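You operate a simulated robot arm through the tools that you are given. There is no shell and no other tool.

The job below is to be done with a simulated robot arm. You get a single attempt, and the scene is never put back.

## Task
Number the two cable joints by the marker: red 2, black 4.
Fine: the numbers tell them apart in the test record. One stroke each on the marker's bed; the red one goes into the green tray, the black one stays on the bed.

Only the result counts: the job must be done as asked and must still hold three seconds after the hand-in. Knocking over, shifting, dropping, spilling or breaking anything else fails it.

## Robot
A 6-joint arm with a two-finger gripper, fixed in place. Base frame: the origin is on the floor under the middle of its stand, x ahead of it, y to its left, z up. Lengths are in cm, angles in degrees, forces in N, time in s.
It reaches about 157.2 cm from its shoulder. Its first joint turns from -166.0 to 166.0 degrees. Payload 2.45 kg.
The tool frame sits at the grasp point between the pads (the TCP): z along the fingers, y along the line on which they close. The tips reach 2 cm beyond it. The gripper opens to 14 cm; its body begins 16.8 cm behind the TCP.
Orientation is that of the tool frame in the base frame, as a unit quaternion [x, y, z, w]. With the fingers straight down and closing along the base's y, the tool's x points along the base's -x, its y along +y and its z along -z.

## Interface
- The arm moves only by the tool apply_moves. Its argument "series" is a list of rows, each a list of 7 numbers: the shift along the base's x, y, z in cm, then the turn, a rotation vector about the base's x, y, z in degrees, then the opening, from 0 (shut) to 1 (fully open). In form: [[tx, ty, tz, ax, ay, az, jaw], ...]. A call has 1 to 20 rows; each row shifts and turns the commanded pose from where the row before left it. A row lasts 0.2 s, in which the tool goes at most 5 cm and 8.6 degrees; a call with a longer step from one row to the next is refused whole, and so is a gripper value outside its range. Where a pose cannot be reached the arm comes as near as it can. A force on the tool above 40 N (or 10 N above the force at the start of the call, whichever is more), or a blocked arm, ends the call early, and 0.2 s more pass. Each finger travels about 4.5 cm/s and halts on what it meets, pressing with about 25 N; the grip force reading is that of the motor and also rises with nothing between the fingers. The clock runs only during rows and for 0.2 s after the last one: add rows that do not move to give the fingers time. It gives the time, the measured TCP pose, the force on the tool (base axes), the opening and the grip force at its end, in the units of the frame above (readings bear some noise), with the torque about the TCP (base axes, N m) and any sound that the robot's microphone picked up.
- Cameras (640 x 400 px; columns grow to the right, rows downward): "scene" is fixed at [4.87, 49.95, 139.8]; the picture's right is [0.09, 1.00, 0.00], its down [0.06, -0.01, -1.00] and it looks along [-0.99, 0.09, -0.06] (base axes); focal length 214 px, centre (320, 200). "wrist" rides on the gripper at [7.8, 1.1, -20.9] in the tool frame; the picture's right is [-0.14, 0.99, 0.00], its down [-0.92, -0.13, -0.37] and it looks along [-0.37, -0.05, 0.93] (tool axes); focal length 280 px, centre (320, 200). There is no depth. A picture from a camera that has moved, and an enlarged one, comes with that camera's place and axes in the base frame and with its lens.
- camera(camera): a new picture of that camera. No time passes.
- zoom(camera, box): a new picture of the part [left, top, right, bottom] of that camera's present view, enlarged. No time passes.
- hand_in(): hands the job in; it is judged then, once.

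Places have to be worked out from the pictures, the camera data and where the tool is seen. Open the gripper and draw the arm clear of the work before you hand the job in, unless the task says otherwise.

The tools are called after ">>>" by a JSON object that holds its "fn" and its "kwargs". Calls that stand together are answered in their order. apply_moves: Moves the arm, as the interface text tells. Its arguments: {"type":"object","properties":{"series":{"type":"array"}},"required":["series"]} The other tools are called the same way: camera (camera) takes a picture; zoom (camera, box) takes an enlarged picture of a part of a camera's view; hand_in () hands the job in.

At the start:

```text
clock: 0.0
tcp_pos: [60.51, 37.2, 126.62]
tool_rot: [0.0, 1.0, 0.0, -0.001]
contact_force: [0.0, -0.7, 0.4]
torque: [0.03, -0.02, 0.02]
finger_gap: 13.97
finger_force: 0.0
```

scene: 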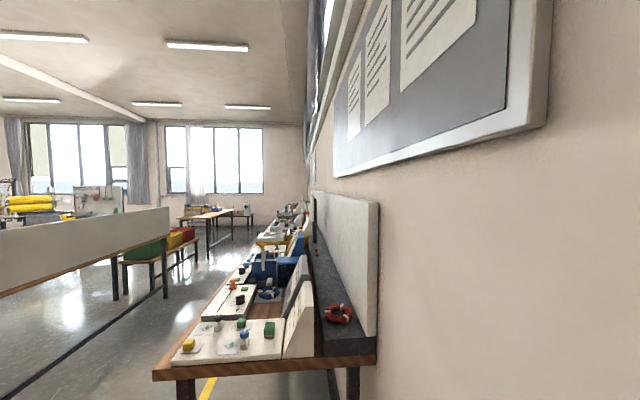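
wrist: 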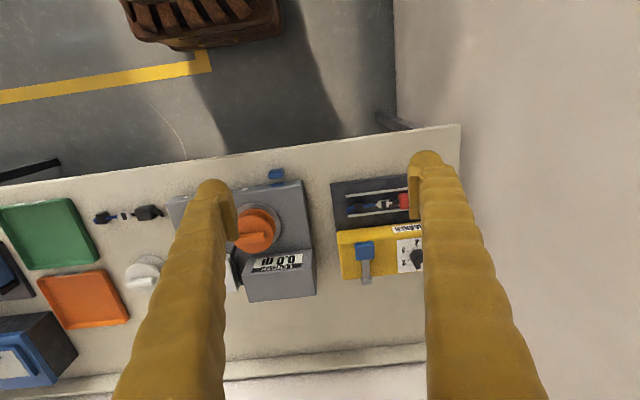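

I start by looking closer at the wrist view, where the bench with trays, cable joints and the marker seems to be visible.

>>> {"fn": "zoom", "kwargs": {"camera": "wrist", "box": [300, 140, 480, 300]}}

>>> {"fn": "zoom", "kwargs": {"camera": "wrist", "box": [0, 160, 200, 300]}}

>>> {"fn": "zoom", "kwargs": {"camera": "wrist", "box": [160, 160, 340, 320]}}

>>> {"fn": "camera", "kwargs": {"camera": "wrist"}}

```text
2.50 times, centred on (390, 220) of wrist
camera zoom: at [52.65, 38.09, 147.6], right [0.14, 0.99, 0.0], down [0.92, -0.13, 0.37], along [0.37, -0.05, -0.93], focal length 701 px, centre (145, 150)
```

zoom: 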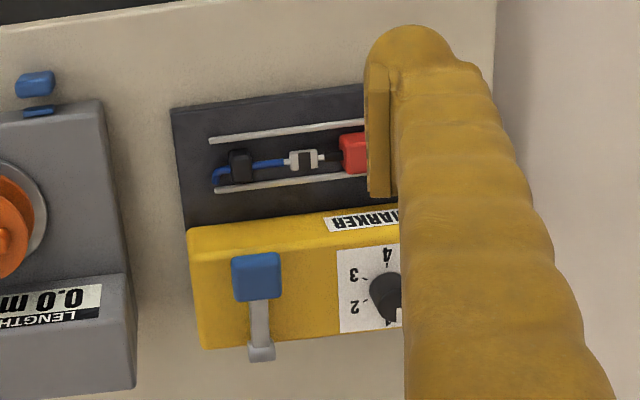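

```text
2.86 times, centred on (100, 230) of wrist
camera zoom: at [52.65, 38.09, 147.6], right [0.14, 0.99, 0.0], down [0.92, -0.13, 0.37], along [0.37, -0.05, -0.93], focal length 801 px, centre (949, 114)
```

zoom: 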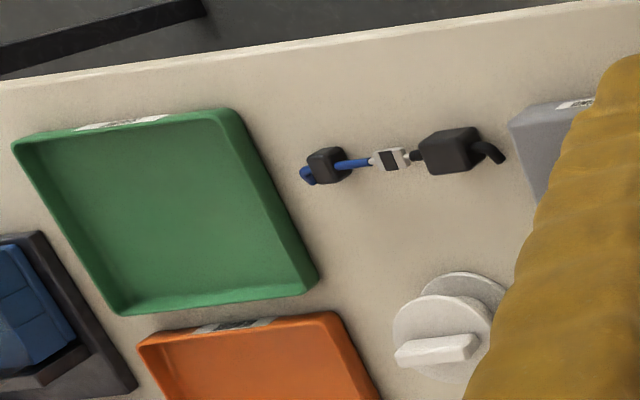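

```text
2.50 times, centred on (250, 240) of wrist
camera zoom: at [52.65, 38.09, 147.6], right [0.14, 0.99, 0.0], down [0.92, -0.13, 0.37], along [0.37, -0.05, -0.93], focal length 701 px, centre (495, 100)
```

zoom: 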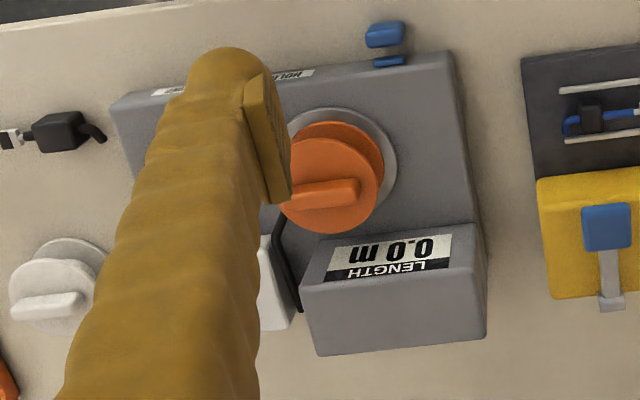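

```text
taken
camera wrist: at [52.65, 38.09, 147.6], right [0.14, 0.99, 0.0], down [0.92, -0.13, 0.37], along [0.37, -0.05, -0.93], focal length 280 px, centre (320, 200)
```

wrist: 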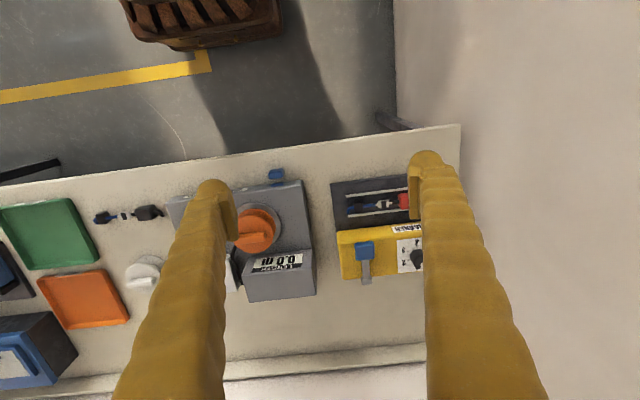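

The marker with its yellow body, blue lever and number dial is at the right, with the red joint on its bed; the black joint lies between the green tray and the grey device. I move the tool toward +y, high above the bench, so the marker falls between the fingers and can be triangulated.

>>> {"fn": "apply_moves", "kwargs": {"series": [[0, 4, 0, 0, 0, 0, 1], [0, 4, 0, 0, 0, 0, 1], [0, 4, 0, 0, 0, 0, 1], [0, 0, 0, 0, 0, 0, 1]]}}

>>> {"fn": "camera", "kwargs": {"camera": "wrist"}}

>>> {"fn": "camera", "kwargs": {"camera": "scene"}}

```text
clock: 1.0
tcp_pos: [60.7, 49.18, 126.66]
tool_rot: [0.0, 1.0, 0.0, 0.001]
contact_force: [0.2, -0.6, 0.2]
torque: [0.01, -0.01, 0.01]
finger_gap: 14.0
finger_force: 0.0
```

```text
taken
camera wrist: at [52.81, 50.22, 147.73], right [0.14, 0.99, 0.0], down [0.92, -0.13, 0.37], along [0.37, -0.05, -0.93], focal length 280 px, centre (320, 200)
```

wrist: 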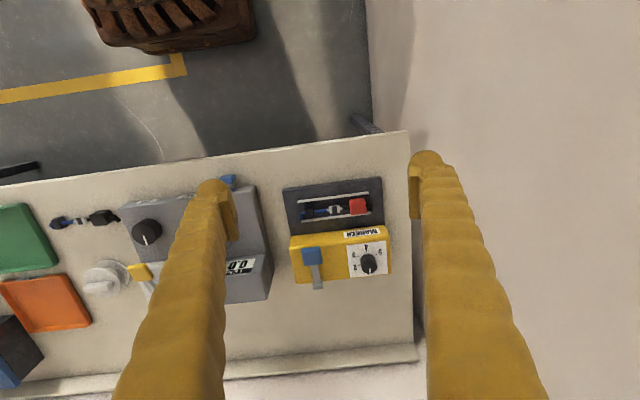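

```text
taken
```

scene: 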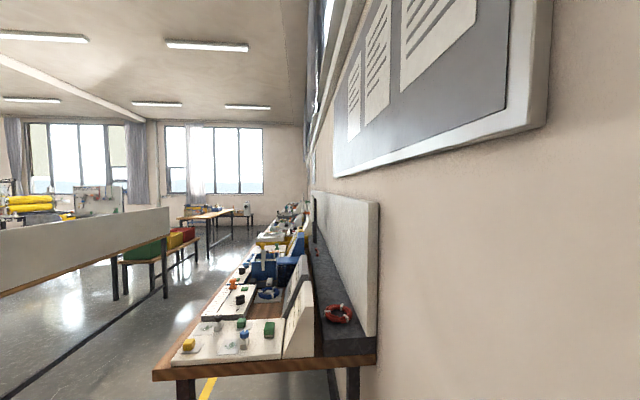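

The marker is now between the fingers with the dial in view. I enlarge it to read the dial and see the bed.

>>> {"fn": "zoom", "kwargs": {"camera": "wrist", "box": [270, 165, 410, 300]}}

>>> {"fn": "zoom", "kwargs": {"camera": "wrist", "box": [335, 225, 405, 285]}}

>>> {"fn": "zoom", "kwargs": {"camera": "wrist", "box": [275, 170, 395, 235]}}

>>> {"fn": "zoom", "kwargs": {"camera": "wrist", "box": [0, 160, 200, 320]}}

```text
2.96 times, centred on (340, 232) of wrist
camera zoom: at [52.81, 50.22, 147.73], right [0.14, 0.99, 0.0], down [0.92, -0.13, 0.37], along [0.37, -0.05, -0.93], focal length 831 px, centre (261, 104)
```

zoom: 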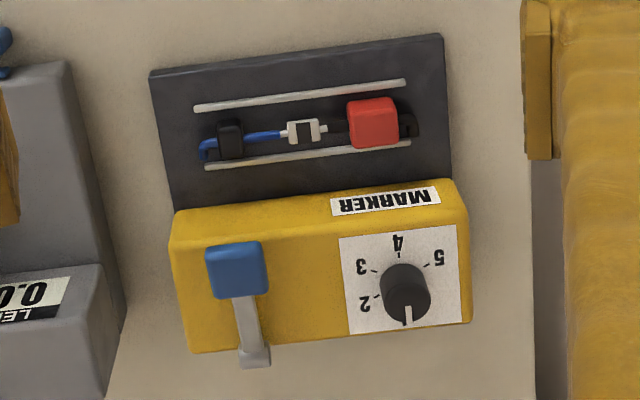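

```text
6.67 times, centred on (370, 255) of wrist
camera zoom: at [52.81, 50.22, 147.73], right [0.14, 0.99, 0.0], down [0.92, -0.13, 0.37], along [0.37, -0.05, -0.93], focal length 1869 px, centre (-13, -167)
```

zoom: 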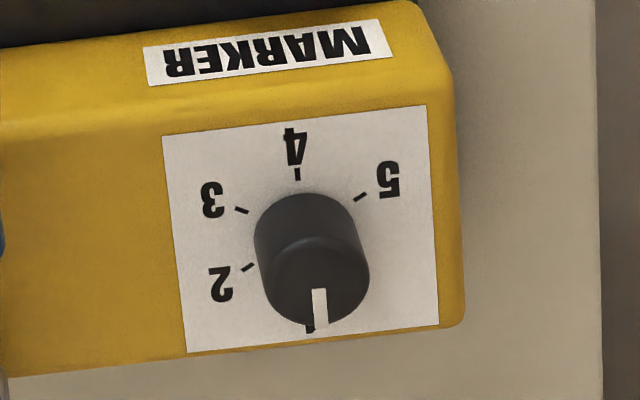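

```text
5.33 times, centred on (335, 202) of wrist
camera zoom: at [52.81, 50.22, 147.73], right [0.14, 0.99, 0.0], down [0.92, -0.13, 0.37], along [0.37, -0.05, -0.93], focal length 1495 px, centre (240, 187)
```

zoom: 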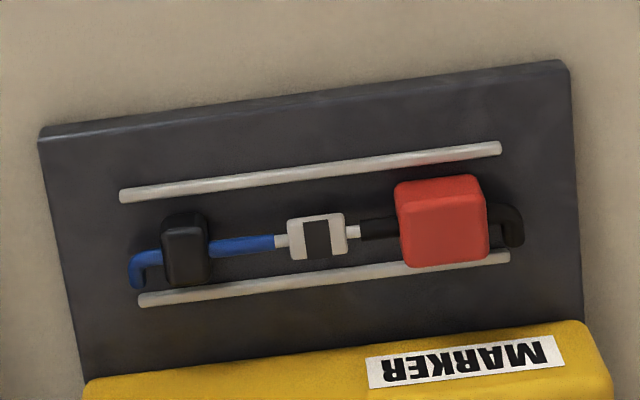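

```text
2.50 times, centred on (100, 240) of wrist
camera zoom: at [52.81, 50.22, 147.73], right [0.14, 0.99, 0.0], down [0.92, -0.13, 0.37], along [0.37, -0.05, -0.93], focal length 701 px, centre (870, 100)
```

zoom: 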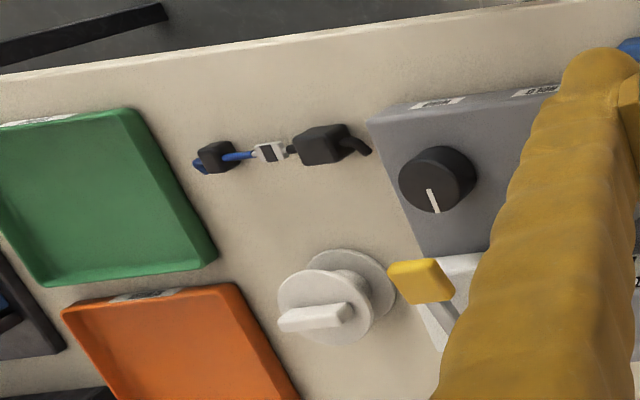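

The dial points to the bottom mark (presumably 1), and the numbers 2-3-4-5 run clockwise as seen from above. I estimate the lever knob at about (88, 43.5, 92), and the bed at about (81, 49, 82). I lower and advance for a closer look, staying well above everything.

>>> {"fn": "apply_moves", "kwargs": {"series": [[3, 0, -4, 0, 0, 0, 1], [3, 0, -4, 0, 0, 0, 1], [3, 0, -4, 0, 0, 0, 1], [3, 0, -3, 0, 0, 0, 1], [1, 0, -3, 0, 0, 0, 1], [0, 0, 0, 0, 0, 0, 1]]}}

>>> {"fn": "camera", "kwargs": {"camera": "wrist"}}

>>> {"fn": "zoom", "kwargs": {"camera": "wrist", "box": [220, 100, 420, 225]}}

>>> {"fn": "zoom", "kwargs": {"camera": "wrist", "box": [240, 220, 420, 340]}}

```text
clock: 2.4
tcp_pos: [73.51, 48.99, 108.39]
tool_rot: [0.0, 1.0, 0.0, 0.0]
contact_force: [-0.2, 0.0, 0.2]
torque: [-0.03, -0.02, 0.02]
finger_gap: 13.99
finger_force: 0.1
```

```text
taken
camera wrist: at [65.61, 49.99, 129.38], right [0.14, 0.99, 0.0], down [0.92, -0.13, 0.37], along [0.37, -0.05, -0.93], focal length 280 px, centre (320, 200)
```

wrist: 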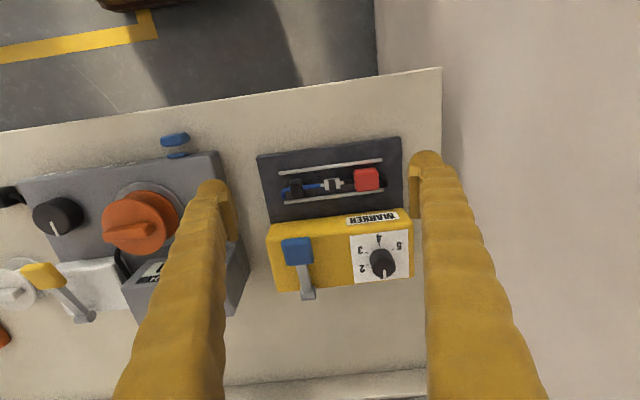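

```text
3.20 times, centred on (320, 162) of wrist
camera zoom: at [65.61, 49.99, 129.38], right [0.14, 0.99, 0.0], down [0.92, -0.13, 0.37], along [0.37, -0.05, -0.93], focal length 897 px, centre (320, 320)
```

zoom: 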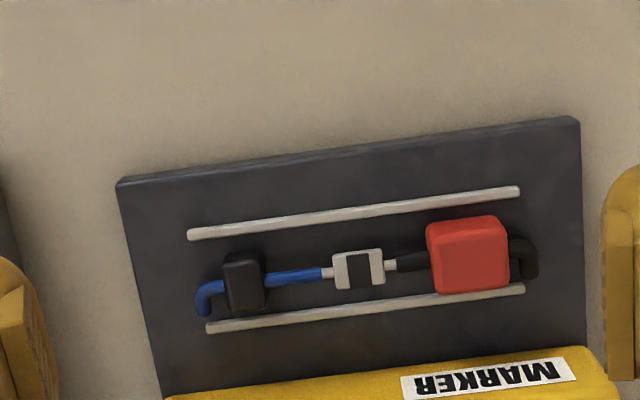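

```text
3.33 times, centred on (330, 280) of wrist
camera zoom: at [65.61, 49.99, 129.38], right [0.14, 0.99, 0.0], down [0.92, -0.13, 0.37], along [0.37, -0.05, -0.93], focal length 935 px, centre (287, -67)
```

zoom: 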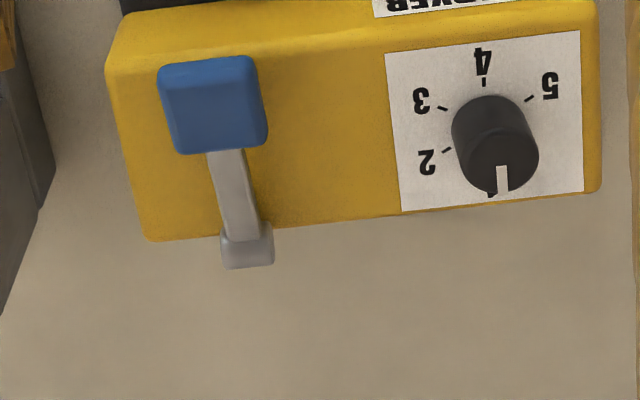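

Closer view confirms the layout. I now shift sideways to −y at the same height to get a proper stereo baseline on the marker and a look at the black joint and the green tray.

>>> {"fn": "apply_moves", "kwargs": {"series": [[0, -4, 0, 0, 0, 0, 1], [0, -4, 0, 0, 0, 0, 1], [0, -4, 0, 0, 0, 0, 1], [0, -4, 0, 0, 0, 0, 1], [0, -4, 0, 0, 0, 0, 1], [0, 0, 0, 0, 0, 0, 1]]}}

>>> {"fn": "camera", "kwargs": {"camera": "wrist"}}

>>> {"fn": "zoom", "kwargs": {"camera": "wrist", "box": [0, 100, 240, 250]}}

>>> {"fn": "zoom", "kwargs": {"camera": "wrist", "box": [420, 100, 640, 300]}}

```text
clock: 3.8
tcp_pos: [73.71, 29.06, 108.59]
tool_rot: [0.0, 1.0, 0.0, -0.001]
contact_force: [0.1, -0.4, -0.3]
torque: [0.02, 0.0, -0.02]
finger_gap: 13.99
finger_force: 0.2
```

```text
taken
camera wrist: at [65.82, 30.11, 129.53], right [0.14, 0.99, 0.0], down [0.92, -0.13, 0.37], along [0.37, -0.05, -0.93], focal length 280 px, centre (320, 200)
```

wrist: 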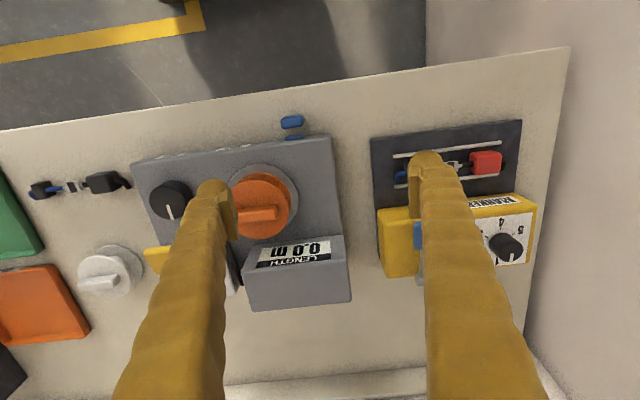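

```text
2.67 times, centred on (120, 175) of wrist
camera zoom: at [65.82, 30.11, 129.53], right [0.14, 0.99, 0.0], down [0.92, -0.13, 0.37], along [0.37, -0.05, -0.93], focal length 748 px, centre (853, 267)
```

zoom: 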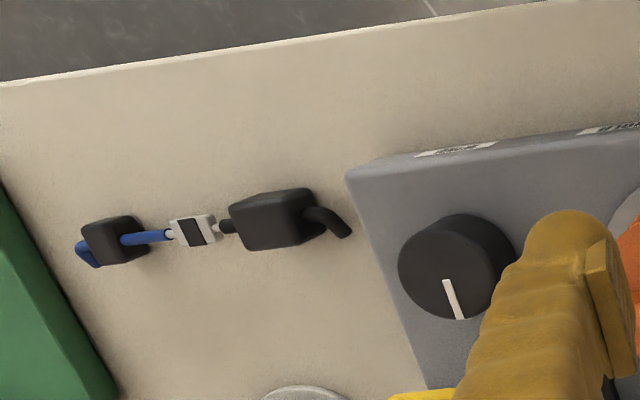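

```text
2.00 times, centred on (530, 200) of wrist
camera zoom: at [65.82, 30.11, 129.53], right [0.14, 0.99, 0.0], down [0.92, -0.13, 0.37], along [0.37, -0.05, -0.93], focal length 561 px, centre (-100, 200)
```

zoom: 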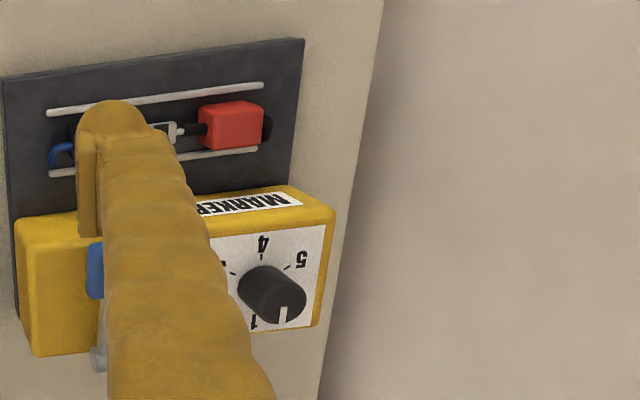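

The dial's ticks fit a 60° spacing (1 at +x, 2 at −60°, 4 at 180°), with its centre near (93, 56.3) and the knob top near z≈91. I move over the dial at safe height to verify the position with a close view.

>>> {"fn": "apply_moves", "kwargs": {"series": [[2.7, 3.9, 0, 0, 0, 0, 1], [2.7, 3.9, 0, 0, 0, 0, 1], [2.7, 3.9, 0, 0, 0, 0, 1], [2.7, 3.9, 0, 0, 0, 0, 1], [2.7, 3.9, 0, 0, 0, 0, 0.8], [2.7, 3.9, 0, 0, 0, 0, 0.6], [2.8, 3.8, 0, 0, 0, 0, 0.5], [0, 0, 0, 0, 0, 0, 0.5], [0, 0, 0, 0, 0, 0, 0.5]]}}

>>> {"fn": "camera", "kwargs": {"camera": "wrist"}}

>>> {"fn": "zoom", "kwargs": {"camera": "wrist", "box": [220, 90, 420, 215]}}

>>> {"fn": "camera", "kwargs": {"camera": "scene"}}

```text
clock: 5.8
tcp_pos: [92.42, 56.36, 108.38]
tool_rot: [-0.001, 1.0, -0.001, 0.0]
contact_force: [-0.8, 0.5, 0.0]
torque: [0.05, -0.03, -0.03]
finger_gap: 7.02
finger_force: 0.1
```

```text
taken
camera wrist: at [84.56, 57.34, 129.47], right [0.14, 0.99, 0.0], down [0.92, -0.13, 0.37], along [0.36, -0.05, -0.93], focal length 280 px, centre (320, 200)
```

wrist: 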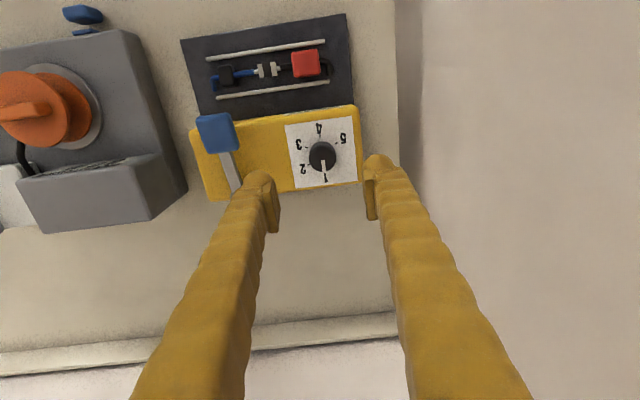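

```text
3.20 times, centred on (320, 152) of wrist
camera zoom: at [84.56, 57.34, 129.47], right [0.14, 0.99, 0.0], down [0.92, -0.13, 0.37], along [0.36, -0.05, -0.93], focal length 897 px, centre (320, 352)
```

zoom: 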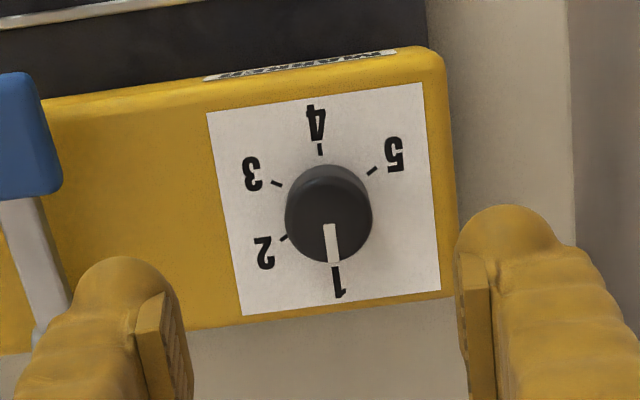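

```text
taken
```

scene: 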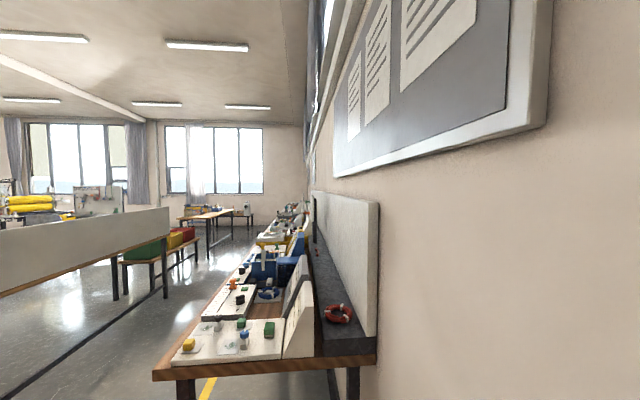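

The view shows the dial clearly at 1, panel at z≈88.7, knob top z≈92, centre about (93.45, 56.45). I correct by +1 cm in x and descend to just above the knob, then check.

>>> {"fn": "apply_moves", "kwargs": {"series": [[1.0, 0.1, -3, 0, 0, 0, 0.5], [0, 0, -4, 0, 0, 0, 0.5], [0, 0, -4, 0, 0, 0, 0.5], [0, 0, -1.4, 0, 0, 0, 0.5], [0, 0, 0, 0, 0, 0, 0.5]]}}

>>> {"fn": "camera", "kwargs": {"camera": "wrist"}}

>>> {"fn": "zoom", "kwargs": {"camera": "wrist", "box": [240, 130, 400, 230]}}

```text
clock: 7.0
tcp_pos: [93.62, 56.35, 96.04]
tool_rot: [0.0, 1.0, 0.0, 0.001]
contact_force: [0.4, -0.3, -0.1]
torque: [0.0, 0.01, 0.03]
finger_gap: 7.0
finger_force: 0.0
```

```text
taken
camera wrist: at [85.6, 57.38, 117.04], right [0.14, 0.99, 0.0], down [0.92, -0.13, 0.37], along [0.37, -0.05, -0.93], focal length 280 px, centre (320, 200)
```

wrist: 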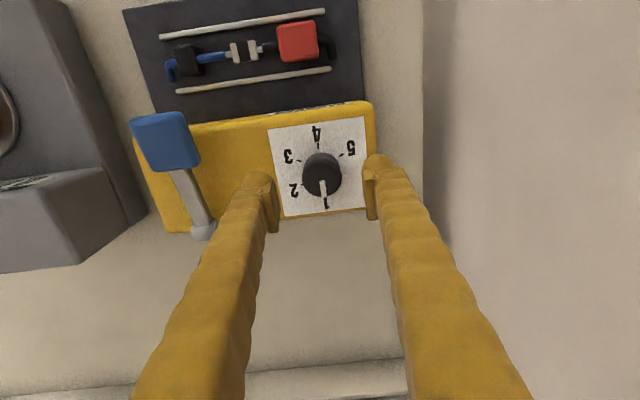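

```text
4.00 times, centred on (320, 180) of wrist
camera zoom: at [85.6, 57.38, 117.04], right [0.14, 0.99, 0.0], down [0.92, -0.13, 0.37], along [0.37, -0.05, -0.93], focal length 1122 px, centre (320, 280)
```

zoom: 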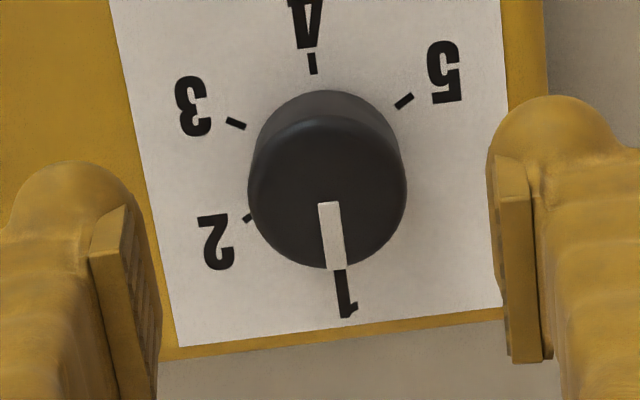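

The knob is centred between the pads (centre ≈ (93.3, 56.5), top z≈92, diameter 3.7). I descend so the tips stop about 0.6 cm above the panel and then close on it.

>>> {"fn": "apply_moves", "kwargs": {"series": [[-0.1, 0.15, -2.5, 0, 0, 0, 0.5], [0, 0, -1.5, 0, 0, 0, 0.5], [0, 0, -0.6, 0, 0, 0, 0.5], [0, 0, 0, 0, 0, 0, 0.5], [0, 0, 0, 0, 0, 0, 0.35], [0, 0, 0, 0, 0, 0, 0.22], [0, 0, 0, 0, 0, 0, 0.22], [0, 0, 0, 0, 0, 0, 0.22], [0, 0, 0, 0, 0, 0, 0.22]]}}

>>> {"fn": "camera", "kwargs": {"camera": "wrist"}}

>>> {"fn": "zoom", "kwargs": {"camera": "wrist", "box": [240, 130, 400, 230]}}

```text
clock: 9.0
tcp_pos: [93.29, 56.5, 91.54]
tool_rot: [-0.001, 1.0, 0.0, 0.0]
contact_force: [1.0, 2.4, -2.7]
torque: [0.03, -0.03, -0.01]
finger_gap: 3.68
finger_force: 44.9
```

```text
taken
camera wrist: at [85.5, 57.56, 112.54], right [0.14, 0.99, 0.0], down [0.92, -0.13, 0.37], along [0.36, -0.05, -0.93], focal length 280 px, centre (320, 200)
```

wrist: 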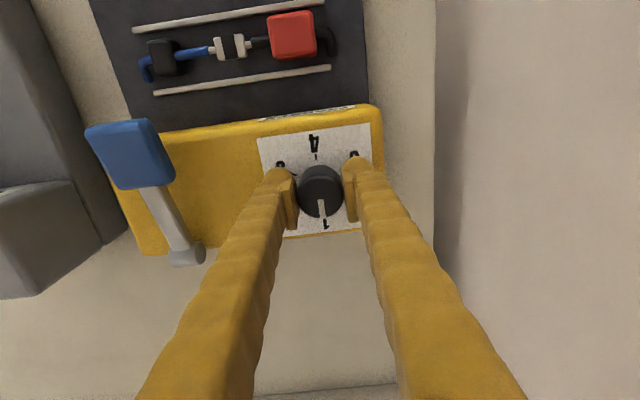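

```text
4.00 times, centred on (320, 180) of wrist
camera zoom: at [85.5, 57.56, 112.54], right [0.14, 0.99, 0.0], down [0.92, -0.13, 0.37], along [0.36, -0.05, -0.93], focal length 1122 px, centre (320, 280)
```

zoom: 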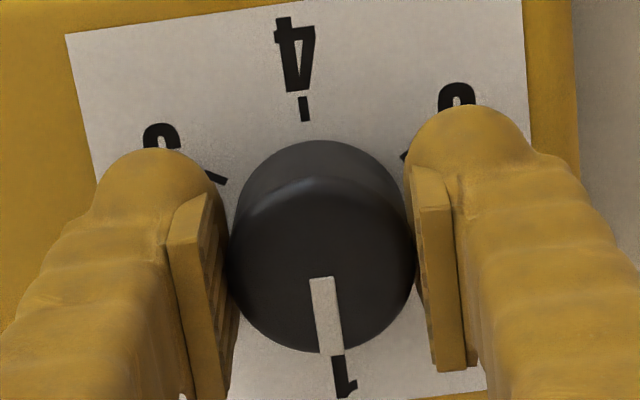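

The knob is gripped at a 3.68 cm gap. I turn −60° about z (clockwise from above, toward 2) in small steps.

>>> {"fn": "apply_moves", "kwargs": {"series": [[0, 0, 0, 0, 0, -6, 0.2], [0, 0, 0, 0, 0, -6, 0.2], [0, 0, 0, 0, 0, -6, 0.2], [0, 0, 0, 0, 0, -6, 0.2], [0, 0, 0, 0, 0, -6, 0.2], [0, 0, 0, 0, 0, 0, 0.2]]}}

>>> {"fn": "camera", "kwargs": {"camera": "wrist"}}

>>> {"fn": "zoom", "kwargs": {"camera": "wrist", "box": [240, 130, 400, 230]}}

```text
clock: 10.4
tcp_pos: [93.3, 56.52, 91.49]
tool_rot: [0.259, 0.966, -0.001, 0.0]
contact_force: [-16.9, 8.4, -13.6]
torque: [0.11, 0.25, -0.02]
finger_gap: 3.68
finger_force: 45.2
```

```text
taken
camera wrist: at [87.14, 61.39, 112.55], right [0.61, 0.79, 0.0], down [0.73, -0.57, 0.37], along [0.29, -0.23, -0.93], focal length 280 px, centre (320, 200)
```

wrist: 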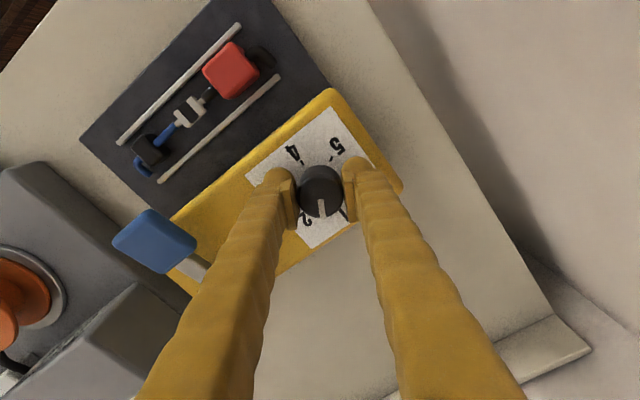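

```text
4.00 times, centred on (320, 180) of wrist
camera zoom: at [87.14, 61.39, 112.55], right [0.61, 0.79, 0.0], down [0.73, -0.57, 0.37], along [0.29, -0.23, -0.93], focal length 1122 px, centre (320, 280)
```

zoom: 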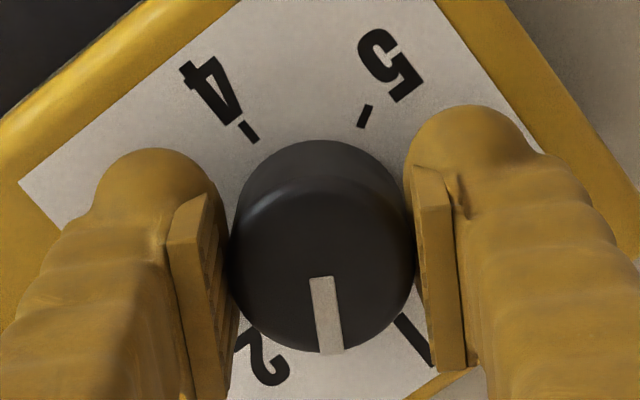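

The knob follows the grip (pointer now midway between 1 and 2). I turn the remaining −30°.

>>> {"fn": "apply_moves", "kwargs": {"series": [[0, 0, 0, 0, 0, -6, 0.2], [0, 0, 0, 0, 0, -6, 0.2], [0, 0, 0, 0, 0, -6, 0.2], [0, 0, 0, 0, 0, -6, 0.2], [0, 0, 0, 0, 0, -6, 0.2], [0, 0, 0, 0, 0, 0, 0.2], [0, 0, 0, 0, 0, 0, 0.2]]}}

>>> {"fn": "camera", "kwargs": {"camera": "wrist"}}

>>> {"fn": "zoom", "kwargs": {"camera": "wrist", "box": [240, 130, 400, 230]}}

```text
clock: 12.0
tcp_pos: [93.41, 56.56, 91.56]
tool_rot: [0.5, 0.866, -0.001, 0.0]
contact_force: [-11.6, 20.7, -21.0]
torque: [0.33, 0.15, 0.01]
finger_gap: 3.67
finger_force: 45.1
```

```text
taken
camera wrist: at [90.41, 63.86, 112.56], right [0.93, 0.38, 0.0], down [0.35, -0.86, 0.37], along [0.14, -0.34, -0.93], focal length 280 px, centre (320, 200)
```

wrist: 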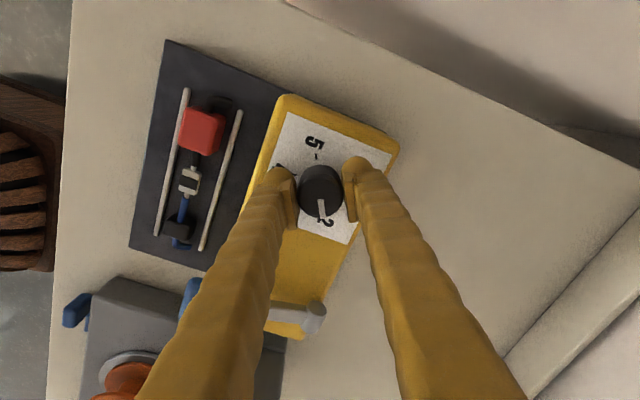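

```text
4.00 times, centred on (320, 180) of wrist
camera zoom: at [90.41, 63.86, 112.56], right [0.93, 0.38, 0.0], down [0.35, -0.86, 0.37], along [0.14, -0.34, -0.93], focal length 1122 px, centre (320, 280)
```

zoom: 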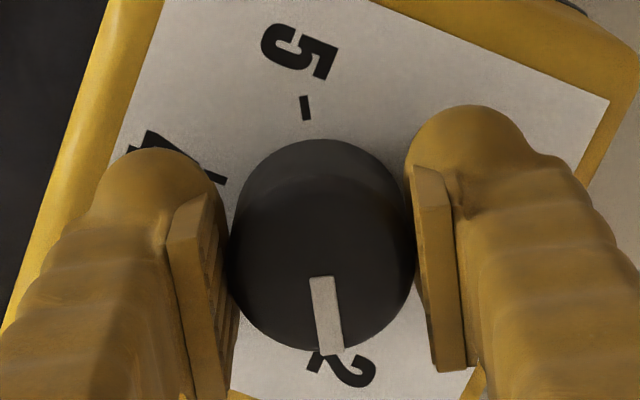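

The pointer now appears at 2. I release and rise a bit to verify the setting without the fingers hiding it.

>>> {"fn": "apply_moves", "kwargs": {"series": [[0, 0, 0, 0, 0, 0, 0.3], [0, 0, 0, 0, 0, 0, 0.45], [0, 0, 0, 0, 0, 0, 0.5], [0, 0, 0, 0, 0, 0, 0.5], [0, 0, 3, 0, 0, 0, 0.5], [0, 0, 4, 0, 0, 0, 0.5], [0, 0, 0, 0, 0, 0, 0.5]]}}

>>> {"fn": "camera", "kwargs": {"camera": "wrist"}}

>>> {"fn": "zoom", "kwargs": {"camera": "wrist", "box": [250, 120, 390, 220]}}

```text
clock: 13.6
tcp_pos: [93.41, 56.63, 98.73]
tool_rot: [0.498, 0.867, 0.0, 0.0]
contact_force: [0.0, -0.4, 0.1]
torque: [0.0, -0.01, -0.01]
finger_gap: 7.01
finger_force: 0.1
```

```text
taken
camera wrist: at [90.33, 63.87, 119.73], right [0.93, 0.38, 0.0], down [0.35, -0.86, 0.37], along [0.14, -0.34, -0.93], focal length 280 px, centre (320, 200)
```

wrist: 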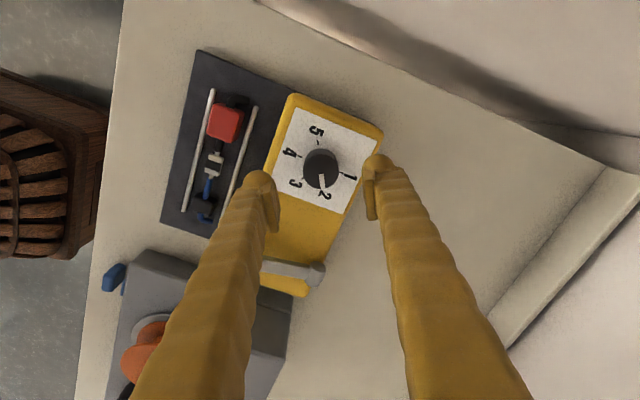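

```text
4.00 times, centred on (320, 170) of wrist
camera zoom: at [90.33, 63.87, 119.73], right [0.93, 0.38, 0.0], down [0.35, -0.86, 0.37], along [0.14, -0.34, -0.93], focal length 1122 px, centre (320, 320)
```

zoom: 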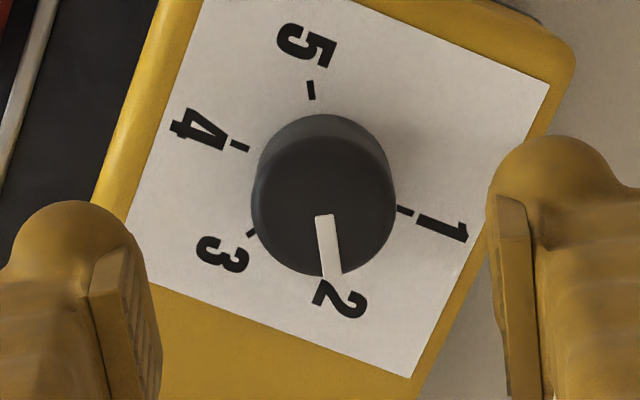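

The dial reads 2. Next I rise, rotate the tool back to its initial orientation and go over the lever for a close look.

>>> {"fn": "apply_moves", "kwargs": {"series": [[0, 0, 3, 0, 0, 7.5, 0.5], [0, 0, 3, 0, 0, 7.5, 0.5], [-1, -2.2, 2, 0, 0, 7.5, 0.5], [-1, -2.2, 0, 0, 0, 7.5, 0.5], [-1, -2.2, 0, 0, 0, 7.5, 0.5], [-1, -2.2, 0, 0, 0, 7.5, 0.5], [-0.7, -2.2, 0, 0, 0, 7.5, 0.5], [-0.7, -2.1, 0, 0, 0, 7.5, 0.5], [0, 0, 0, 0, 0, 0, 0.5]]}}

>>> {"fn": "camera", "kwargs": {"camera": "wrist"}}

>>> {"fn": "zoom", "kwargs": {"camera": "wrist", "box": [230, 90, 410, 210]}}

```text
clock: 15.6
tcp_pos: [87.98, 43.35, 106.54]
tool_rot: [-0.001, 1.0, 0.001, -0.001]
contact_force: [0.2, 0.1, 0.4]
torque: [0.0, -0.01, 0.01]
finger_gap: 7.0
finger_force: 0.1
```

```text
taken
camera wrist: at [80.14, 44.48, 127.53], right [0.14, 0.99, 0.0], down [0.92, -0.13, 0.37], along [0.37, -0.05, -0.93], focal length 280 px, centre (320, 200)
```

wrist: 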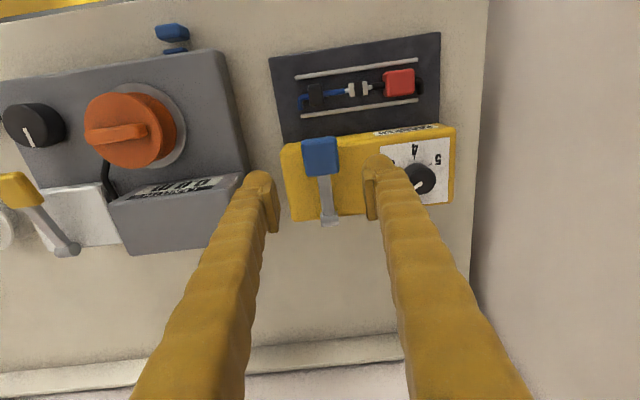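

```text
3.33 times, centred on (320, 150) of wrist
camera zoom: at [80.14, 44.48, 127.53], right [0.14, 0.99, 0.0], down [0.92, -0.13, 0.37], along [0.37, -0.05, -0.93], focal length 935 px, centre (320, 367)
```

zoom: 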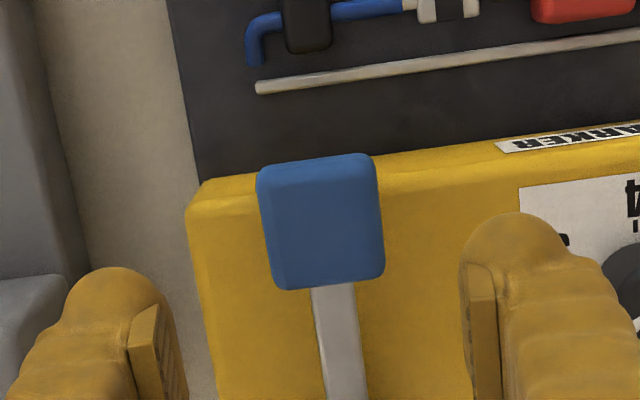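

The lever knob's centre is about (88.1, 43.4, 92.5), with its hinge behind the yellow body, so a downward press makes the stroke. I close the fingers and descend to just above it.

>>> {"fn": "apply_moves", "kwargs": {"series": [[0, 0, 0, 0, 0, 0, 0.3], [0, 0, 0, 0, 0, 0, 0.0], [0, 0, 0, 0, 0, 0, 0.0], [0, 0, -3, 0, 0, 0, 0.0], [0, 0, -3, 0, 0, 0, 0.0], [0, 0, -3, 0, 0, 0, 0.0], [0, 0, 0, 0, 0, 0, 0.0]]}}

>>> {"fn": "camera", "kwargs": {"camera": "wrist"}}

>>> {"fn": "zoom", "kwargs": {"camera": "wrist", "box": [230, 120, 410, 240]}}

```text
clock: 17.2
tcp_pos: [87.98, 43.36, 97.65]
tool_rot: [-0.001, 1.0, 0.001, -0.001]
contact_force: [-0.5, -1.2, -0.5]
torque: [0.04, -0.03, 0.0]
finger_gap: 0.0
finger_force: 25.0
```

```text
taken
camera wrist: at [80.19, 44.36, 118.58], right [0.14, 0.99, 0.0], down [0.92, -0.13, 0.37], along [0.37, -0.05, -0.93], focal length 280 px, centre (320, 200)
```

wrist: 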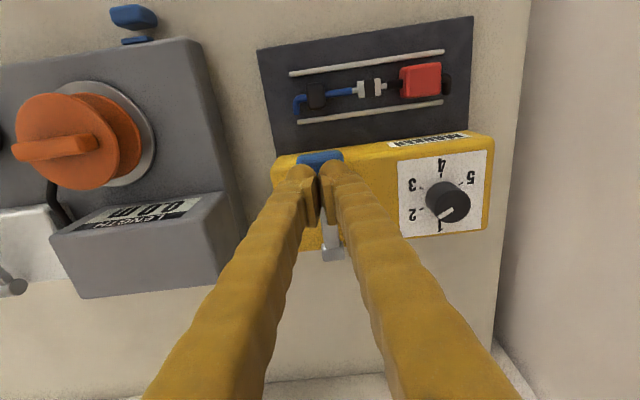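

```text
3.33 times, centred on (320, 180) of wrist
camera zoom: at [80.19, 44.36, 118.58], right [0.14, 0.99, 0.0], down [0.92, -0.13, 0.37], along [0.37, -0.05, -0.93], focal length 935 px, centre (320, 267)
```

zoom: 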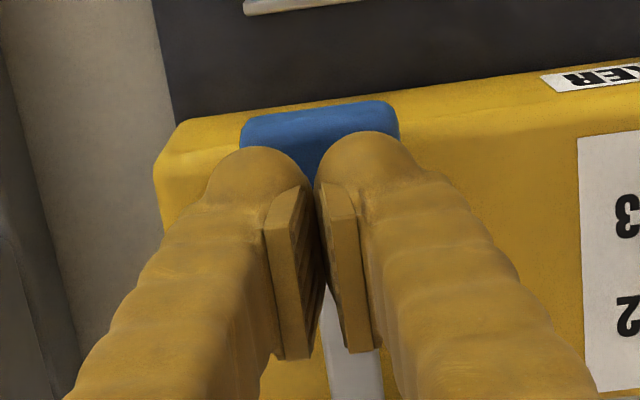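

Before pressing, I re-check the dial from this angle, since its pointer looked odd by parallax.

>>> {"fn": "zoom", "kwargs": {"camera": "wrist", "box": [390, 145, 500, 245]}}

>>> {"fn": "zoom", "kwargs": {"camera": "wrist", "box": [240, 10, 490, 170]}}

```text
4.00 times, centred on (445, 195) of wrist
camera zoom: at [80.19, 44.36, 118.58], right [0.14, 0.99, 0.0], down [0.92, -0.13, 0.37], along [0.37, -0.05, -0.93], focal length 1122 px, centre (-180, 220)
```

zoom: 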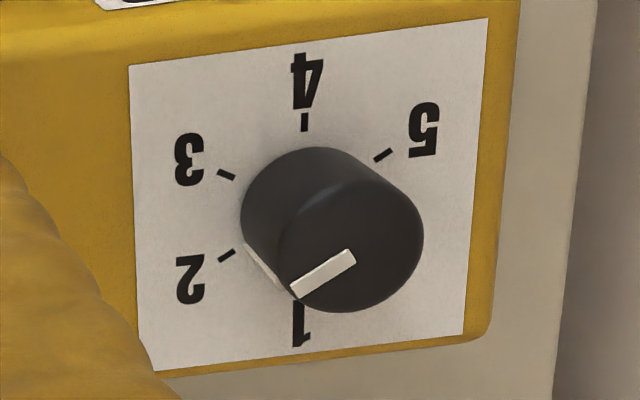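

```text
2.50 times, centred on (365, 90) of wrist
camera zoom: at [80.19, 44.36, 118.58], right [0.14, 0.99, 0.0], down [0.92, -0.13, 0.37], along [0.37, -0.05, -0.93], focal length 701 px, centre (208, 475)
```

zoom: 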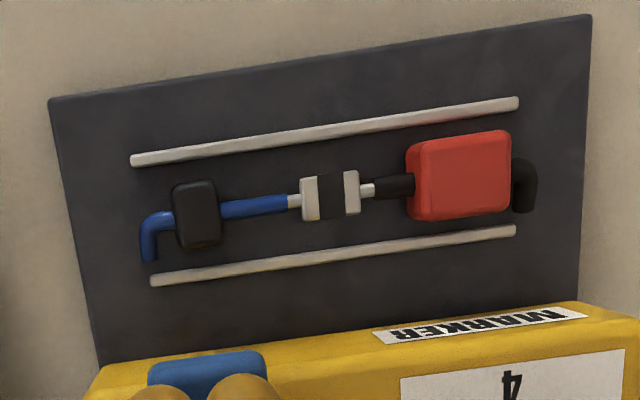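

The pointer is parallel to the 2 tick, so the dial is set to 2, and the red joint lies between the bed's rails. I now start the press, first down to about contact.

>>> {"fn": "apply_moves", "kwargs": {"series": [[0.1, 0, -0.7, 0, 0, 0, 0.0], [0, 0, -0.7, 0, 0, 0, 0.0], [0, 0, -0.5, 0, 0, 0, 0.0], [0, 0, -0.4, 0, 0, 0, 0.0], [0, 0, 0, 0, 0, 0, 0.0]]}}

>>> {"fn": "zoom", "kwargs": {"camera": "wrist", "box": [230, 120, 410, 240]}}

```text
clock: 18.4
tcp_pos: [88.08, 43.32, 95.28]
tool_rot: [-0.001, 1.0, 0.0, 0.0]
contact_force: [-0.7, 0.7, 2.3]
torque: [0.0, 0.03, -0.02]
finger_gap: 0.62
finger_force: 30.0
```

```text
3.33 times, centred on (320, 180) of wrist
camera zoom: at [80.22, 44.4, 116.23], right [0.14, 0.99, 0.0], down [0.92, -0.13, 0.37], along [0.36, -0.05, -0.93], focal length 935 px, centre (320, 267)
```

zoom: 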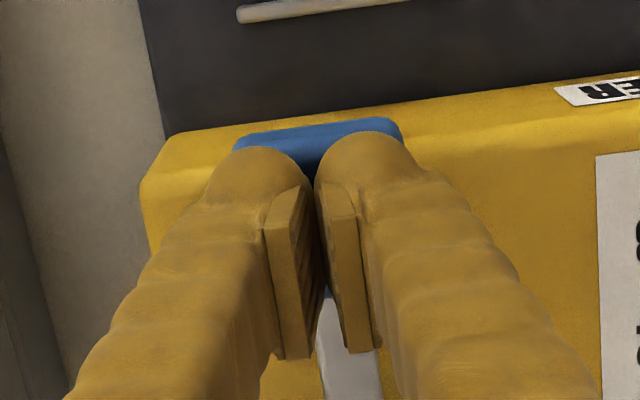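

Contact has just begun (2 N upward) at TCP z≈95.3. I press on slowly, watching force and sound.

>>> {"fn": "apply_moves", "kwargs": {"series": [[0, 0, -0.4, 0, 0, 0, 0.0], [0, 0, -0.4, 0, 0, 0, 0.0], [0, 0, -0.4, 0, 0, 0, 0.0], [0, 0, -0.3, 0, 0, 0, 0.0], [0, 0, 0, 0, 0, 0, 0.0]]}}

>>> {"fn": "zoom", "kwargs": {"camera": "wrist", "box": [230, 120, 410, 240]}}

>>> {"fn": "camera", "kwargs": {"camera": "wrist"}}

```text
clock: 19.6
tcp_pos: [88.07, 43.47, 93.7]
tool_rot: [-0.001, 1.0, 0.0, 0.0]
contact_force: [-0.6, 0.9, 3.6]
torque: [0.03, 0.05, 0.0]
finger_gap: 0.59
finger_force: 29.8
```

```text
3.33 times, centred on (320, 180) of wrist
camera zoom: at [80.28, 44.45, 114.75], right [0.14, 0.99, 0.0], down [0.92, -0.13, 0.37], along [0.37, -0.05, -0.93], focal length 935 px, centre (320, 267)
```

zoom: 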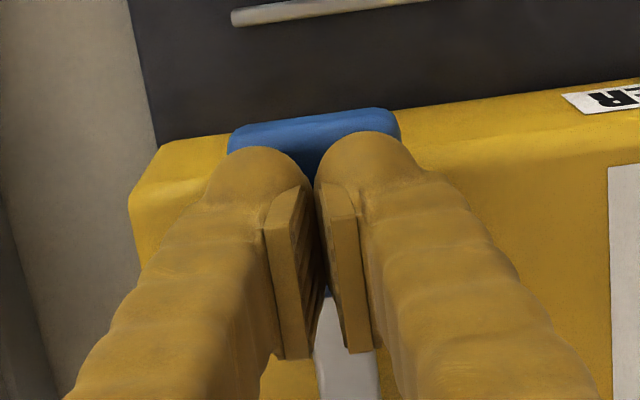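

```text
taken
camera wrist: at [80.28, 44.45, 114.75], right [0.14, 0.99, 0.0], down [0.92, -0.13, 0.37], along [0.37, -0.05, -0.93], focal length 280 px, centre (320, 200)
```

wrist: 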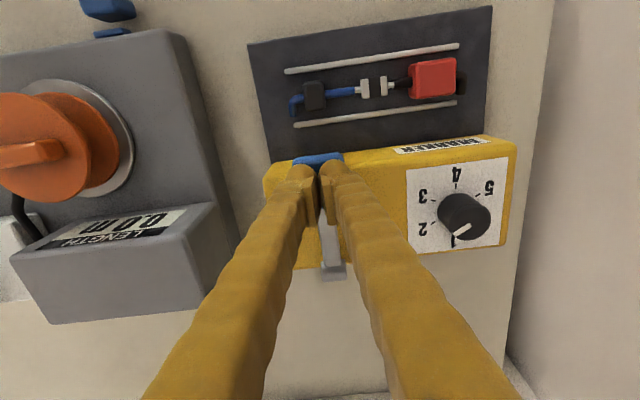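

The lever yields with a light spring force (3.6 N). I press further.

>>> {"fn": "apply_moves", "kwargs": {"series": [[0, 0, -0.4, 0, 0, 0, 0.0], [0, 0, -0.4, 0, 0, 0, 0.0], [0, 0, -0.4, 0, 0, 0, 0.0], [0, 0, -0.3, 0, 0, 0, 0.0], [0, 0, 0, 0, 0, 0, 0.0]]}}

>>> {"fn": "camera", "kwargs": {"camera": "wrist"}}

```text
clock: 20.8
tcp_pos: [88.14, 43.25, 92.3]
tool_rot: [-0.001, 1.0, 0.0, 0.0]
contact_force: [0.5, 2.1, 7.0]
torque: [0.05, -0.08, 0.03]
finger_gap: 0.6
finger_force: 29.1
```

```text
taken
camera wrist: at [80.21, 44.39, 113.26], right [0.14, 0.99, 0.0], down [0.92, -0.13, 0.37], along [0.37, -0.05, -0.93], focal length 280 px, centre (320, 200)
```

wrist: 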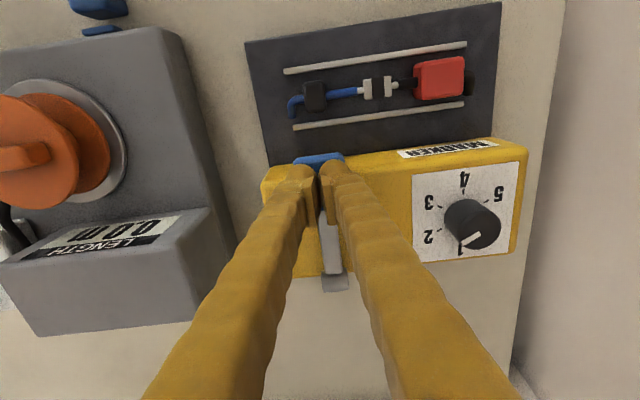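

Force rises to 7 N with no click yet. I continue in finer steps until the end of travel.

>>> {"fn": "apply_moves", "kwargs": {"series": [[0, 0, -0.2, 0, 0, 0, 0.0], [0, 0, -0.2, 0, 0, 0, 0.0], [0, 0, -0.2, 0, 0, 0, 0.0], [0, 0, -0.2, 0, 0, 0, 0.0], [0, 0, 0, 0, 0, 0, 0.0]]}}

>>> {"fn": "camera", "kwargs": {"camera": "wrist"}}

```text
clock: 22.0
tcp_pos: [88.19, 43.44, 91.5]
tool_rot: [-0.001, 1.0, 0.0, 0.001]
contact_force: [-3.6, -1.7, 8.8]
torque: [-0.01, -0.04, -0.01]
finger_gap: 0.58
finger_force: 29.7
```

```text
taken
camera wrist: at [80.27, 44.41, 112.48], right [0.14, 0.99, 0.0], down [0.92, -0.13, 0.37], along [0.37, -0.05, -0.93], focal length 280 px, centre (320, 200)
```

wrist: 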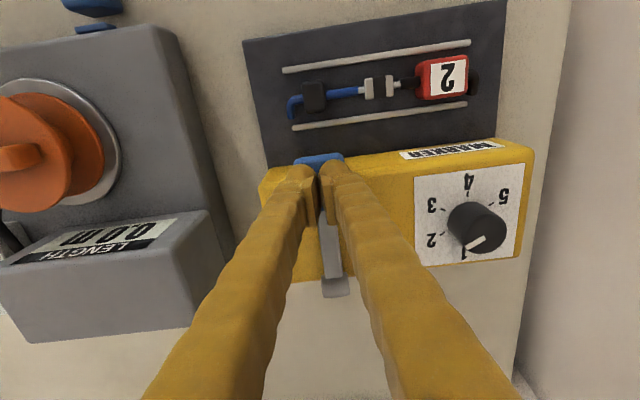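

A white "2" plate has appeared on the red joint: the stroke worked. I now rise straight up to release the lever fully.

>>> {"fn": "apply_moves", "kwargs": {"series": [[0, 0, 1, 0, 0, 0, 0.0], [0, 0, 1.5, 0, 0, 0, 0.0], [0, 0, 3, 0, 0, 0, 0.0], [0, 0, 4, 0, 0, 0, 0.0], [0, 0, 4, 0, 0, 0, 0.3], [0, 0, 2, 0, 0, 0, 0.6], [0, 0, 0, 0, 0, 0, 0.6]]}}

>>> {"fn": "camera", "kwargs": {"camera": "wrist"}}

>>> {"fn": "zoom", "kwargs": {"camera": "wrist", "box": [260, 20, 460, 145]}}

```text
clock: 23.6
tcp_pos: [88.12, 43.5, 107.12]
tool_rot: [-0.001, 1.0, 0.0, 0.001]
contact_force: [0.2, 0.1, 0.1]
torque: [0.0, 0.01, 0.03]
finger_gap: 6.83
finger_force: 0.0
```

```text
taken
camera wrist: at [80.3, 44.55, 128.07], right [0.14, 0.99, 0.0], down [0.92, -0.13, 0.37], along [0.36, -0.05, -0.93], focal length 280 px, centre (320, 200)
```

wrist: 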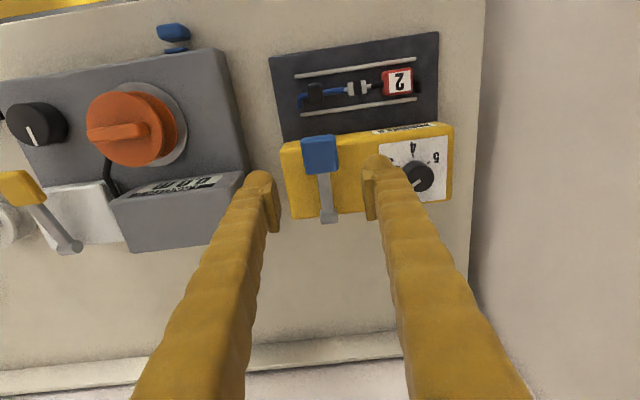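

```text
3.20 times, centred on (360, 82) of wrist
camera zoom: at [80.3, 44.55, 128.07], right [0.14, 0.99, 0.0], down [0.92, -0.13, 0.37], along [0.36, -0.05, -0.93], focal length 897 px, centre (192, 576)
```

zoom: 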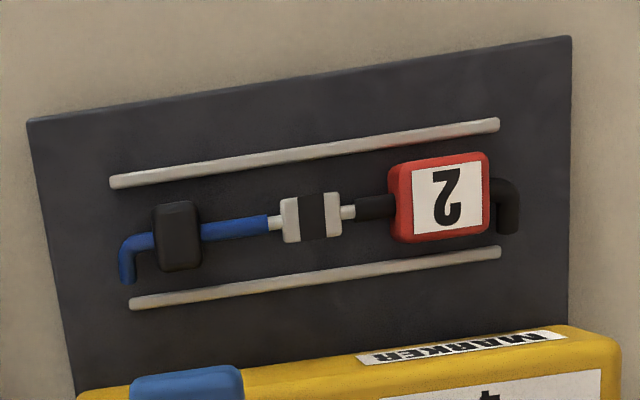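

The lever has sprung back and the red joint bears its 2. While here, I set the dial to 4: I move over the dial with the tool pre-rotated +60°, so I can then turn it −120°.

>>> {"fn": "apply_moves", "kwargs": {"series": [[0.65, 1.62, 0, 0, 0, 7.5, 0.5], [0.65, 1.62, 0, 0, 0, 7.5, 0.5], [0.65, 1.62, 0, 0, 0, 7.5, 0.5], [0.65, 1.62, 0, 0, 0, 7.5, 0.5], [0.65, 1.62, 0, 0, 0, 7.5, 0.5], [0.65, 1.62, 0, 0, 0, 7.5, 0.5], [0.65, 1.62, 0, 0, 0, 7.5, 0.5], [0.65, 1.62, 0, 0, 0, 7.5, 0.5], [0, 0, -4, 0, 0, 0, 0.5], [0, 0, -4, 0, 0, 0, 0.5], [0, 0, -2.5, 0, 0, 0, 0.5], [0, 0, 0, 0, 0, 0, 0.5]]}}

>>> {"fn": "camera", "kwargs": {"camera": "wrist"}}

>>> {"fn": "zoom", "kwargs": {"camera": "wrist", "box": [240, 120, 400, 220]}}

```text
clock: 26.2
tcp_pos: [93.23, 56.57, 96.52]
tool_rot: [-0.5, 0.866, 0.0, 0.0]
contact_force: [-0.4, -0.7, 0.2]
torque: [-0.04, -0.02, -0.02]
finger_gap: 6.98
finger_force: 0.1
```

```text
taken
camera wrist: at [88.32, 50.21, 117.44], right [-0.79, 0.61, 0.0], down [0.57, 0.73, 0.37], along [0.23, 0.29, -0.93], focal length 280 px, centre (320, 200)
```

wrist: 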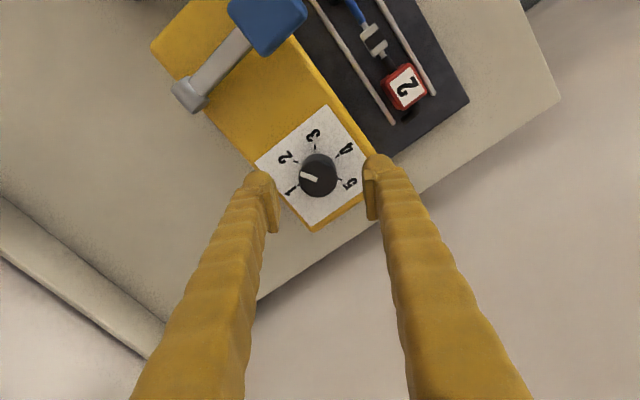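

```text
4.00 times, centred on (320, 170) of wrist
camera zoom: at [88.32, 50.21, 117.44], right [-0.79, 0.61, 0.0], down [0.57, 0.73, 0.37], along [0.23, 0.29, -0.93], focal length 1122 px, centre (320, 320)
```

zoom: 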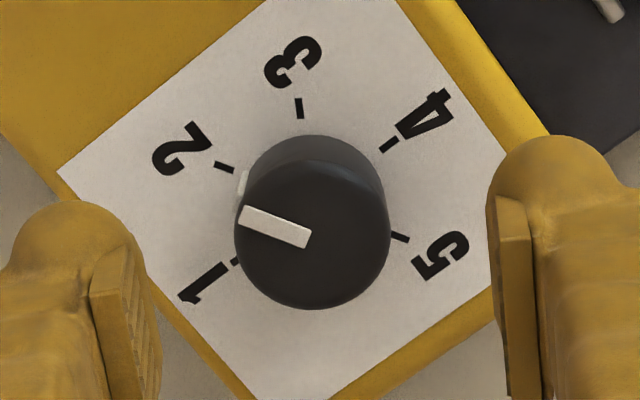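

The knob is nearly centred (needs about +0.1, −0.1). I descend and grip it.

>>> {"fn": "apply_moves", "kwargs": {"series": [[0.12, -0.1, -2.5, 0, 0, 0, 0.5], [0, 0, -1.8, 0, 0, 0, 0.5], [0, 0, -0.7, 0, 0, 0, 0.5], [0, 0, 0, 0, 0, 0, 0.5], [0, 0, 0, 0, 0, 0, 0.35], [0, 0, 0, 0, 0, 0, 0.2], [0, 0, 0, 0, 0, 0, 0.2], [0, 0, 0, 0, 0, 0, 0.2], [0, 0, 0, 0, 0, 0, 0.2]]}}

>>> {"fn": "zoom", "kwargs": {"camera": "wrist", "box": [240, 120, 400, 220]}}

```text
clock: 28.2
tcp_pos: [93.46, 56.29, 91.55]
tool_rot: [-0.501, 0.865, 0.0, 0.0]
contact_force: [-5.4, 1.8, -1.2]
torque: [0.04, 0.0, -0.03]
finger_gap: 3.67
finger_force: 44.6
```

```text
4.00 times, centred on (320, 170) of wrist
camera zoom: at [88.49, 50.07, 112.53], right [-0.79, 0.61, 0.0], down [0.57, 0.73, 0.37], along [0.23, 0.29, -0.93], focal length 1122 px, centre (320, 320)
```

zoom: 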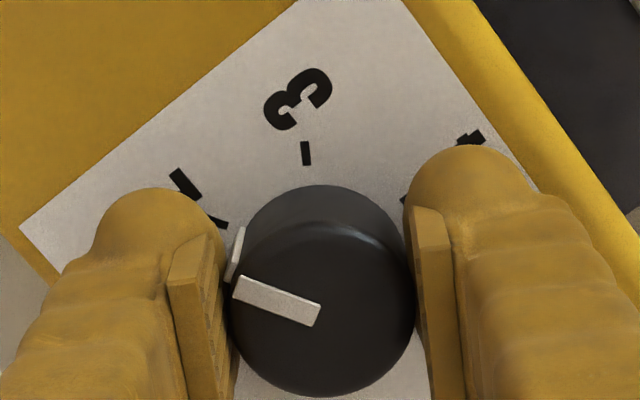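

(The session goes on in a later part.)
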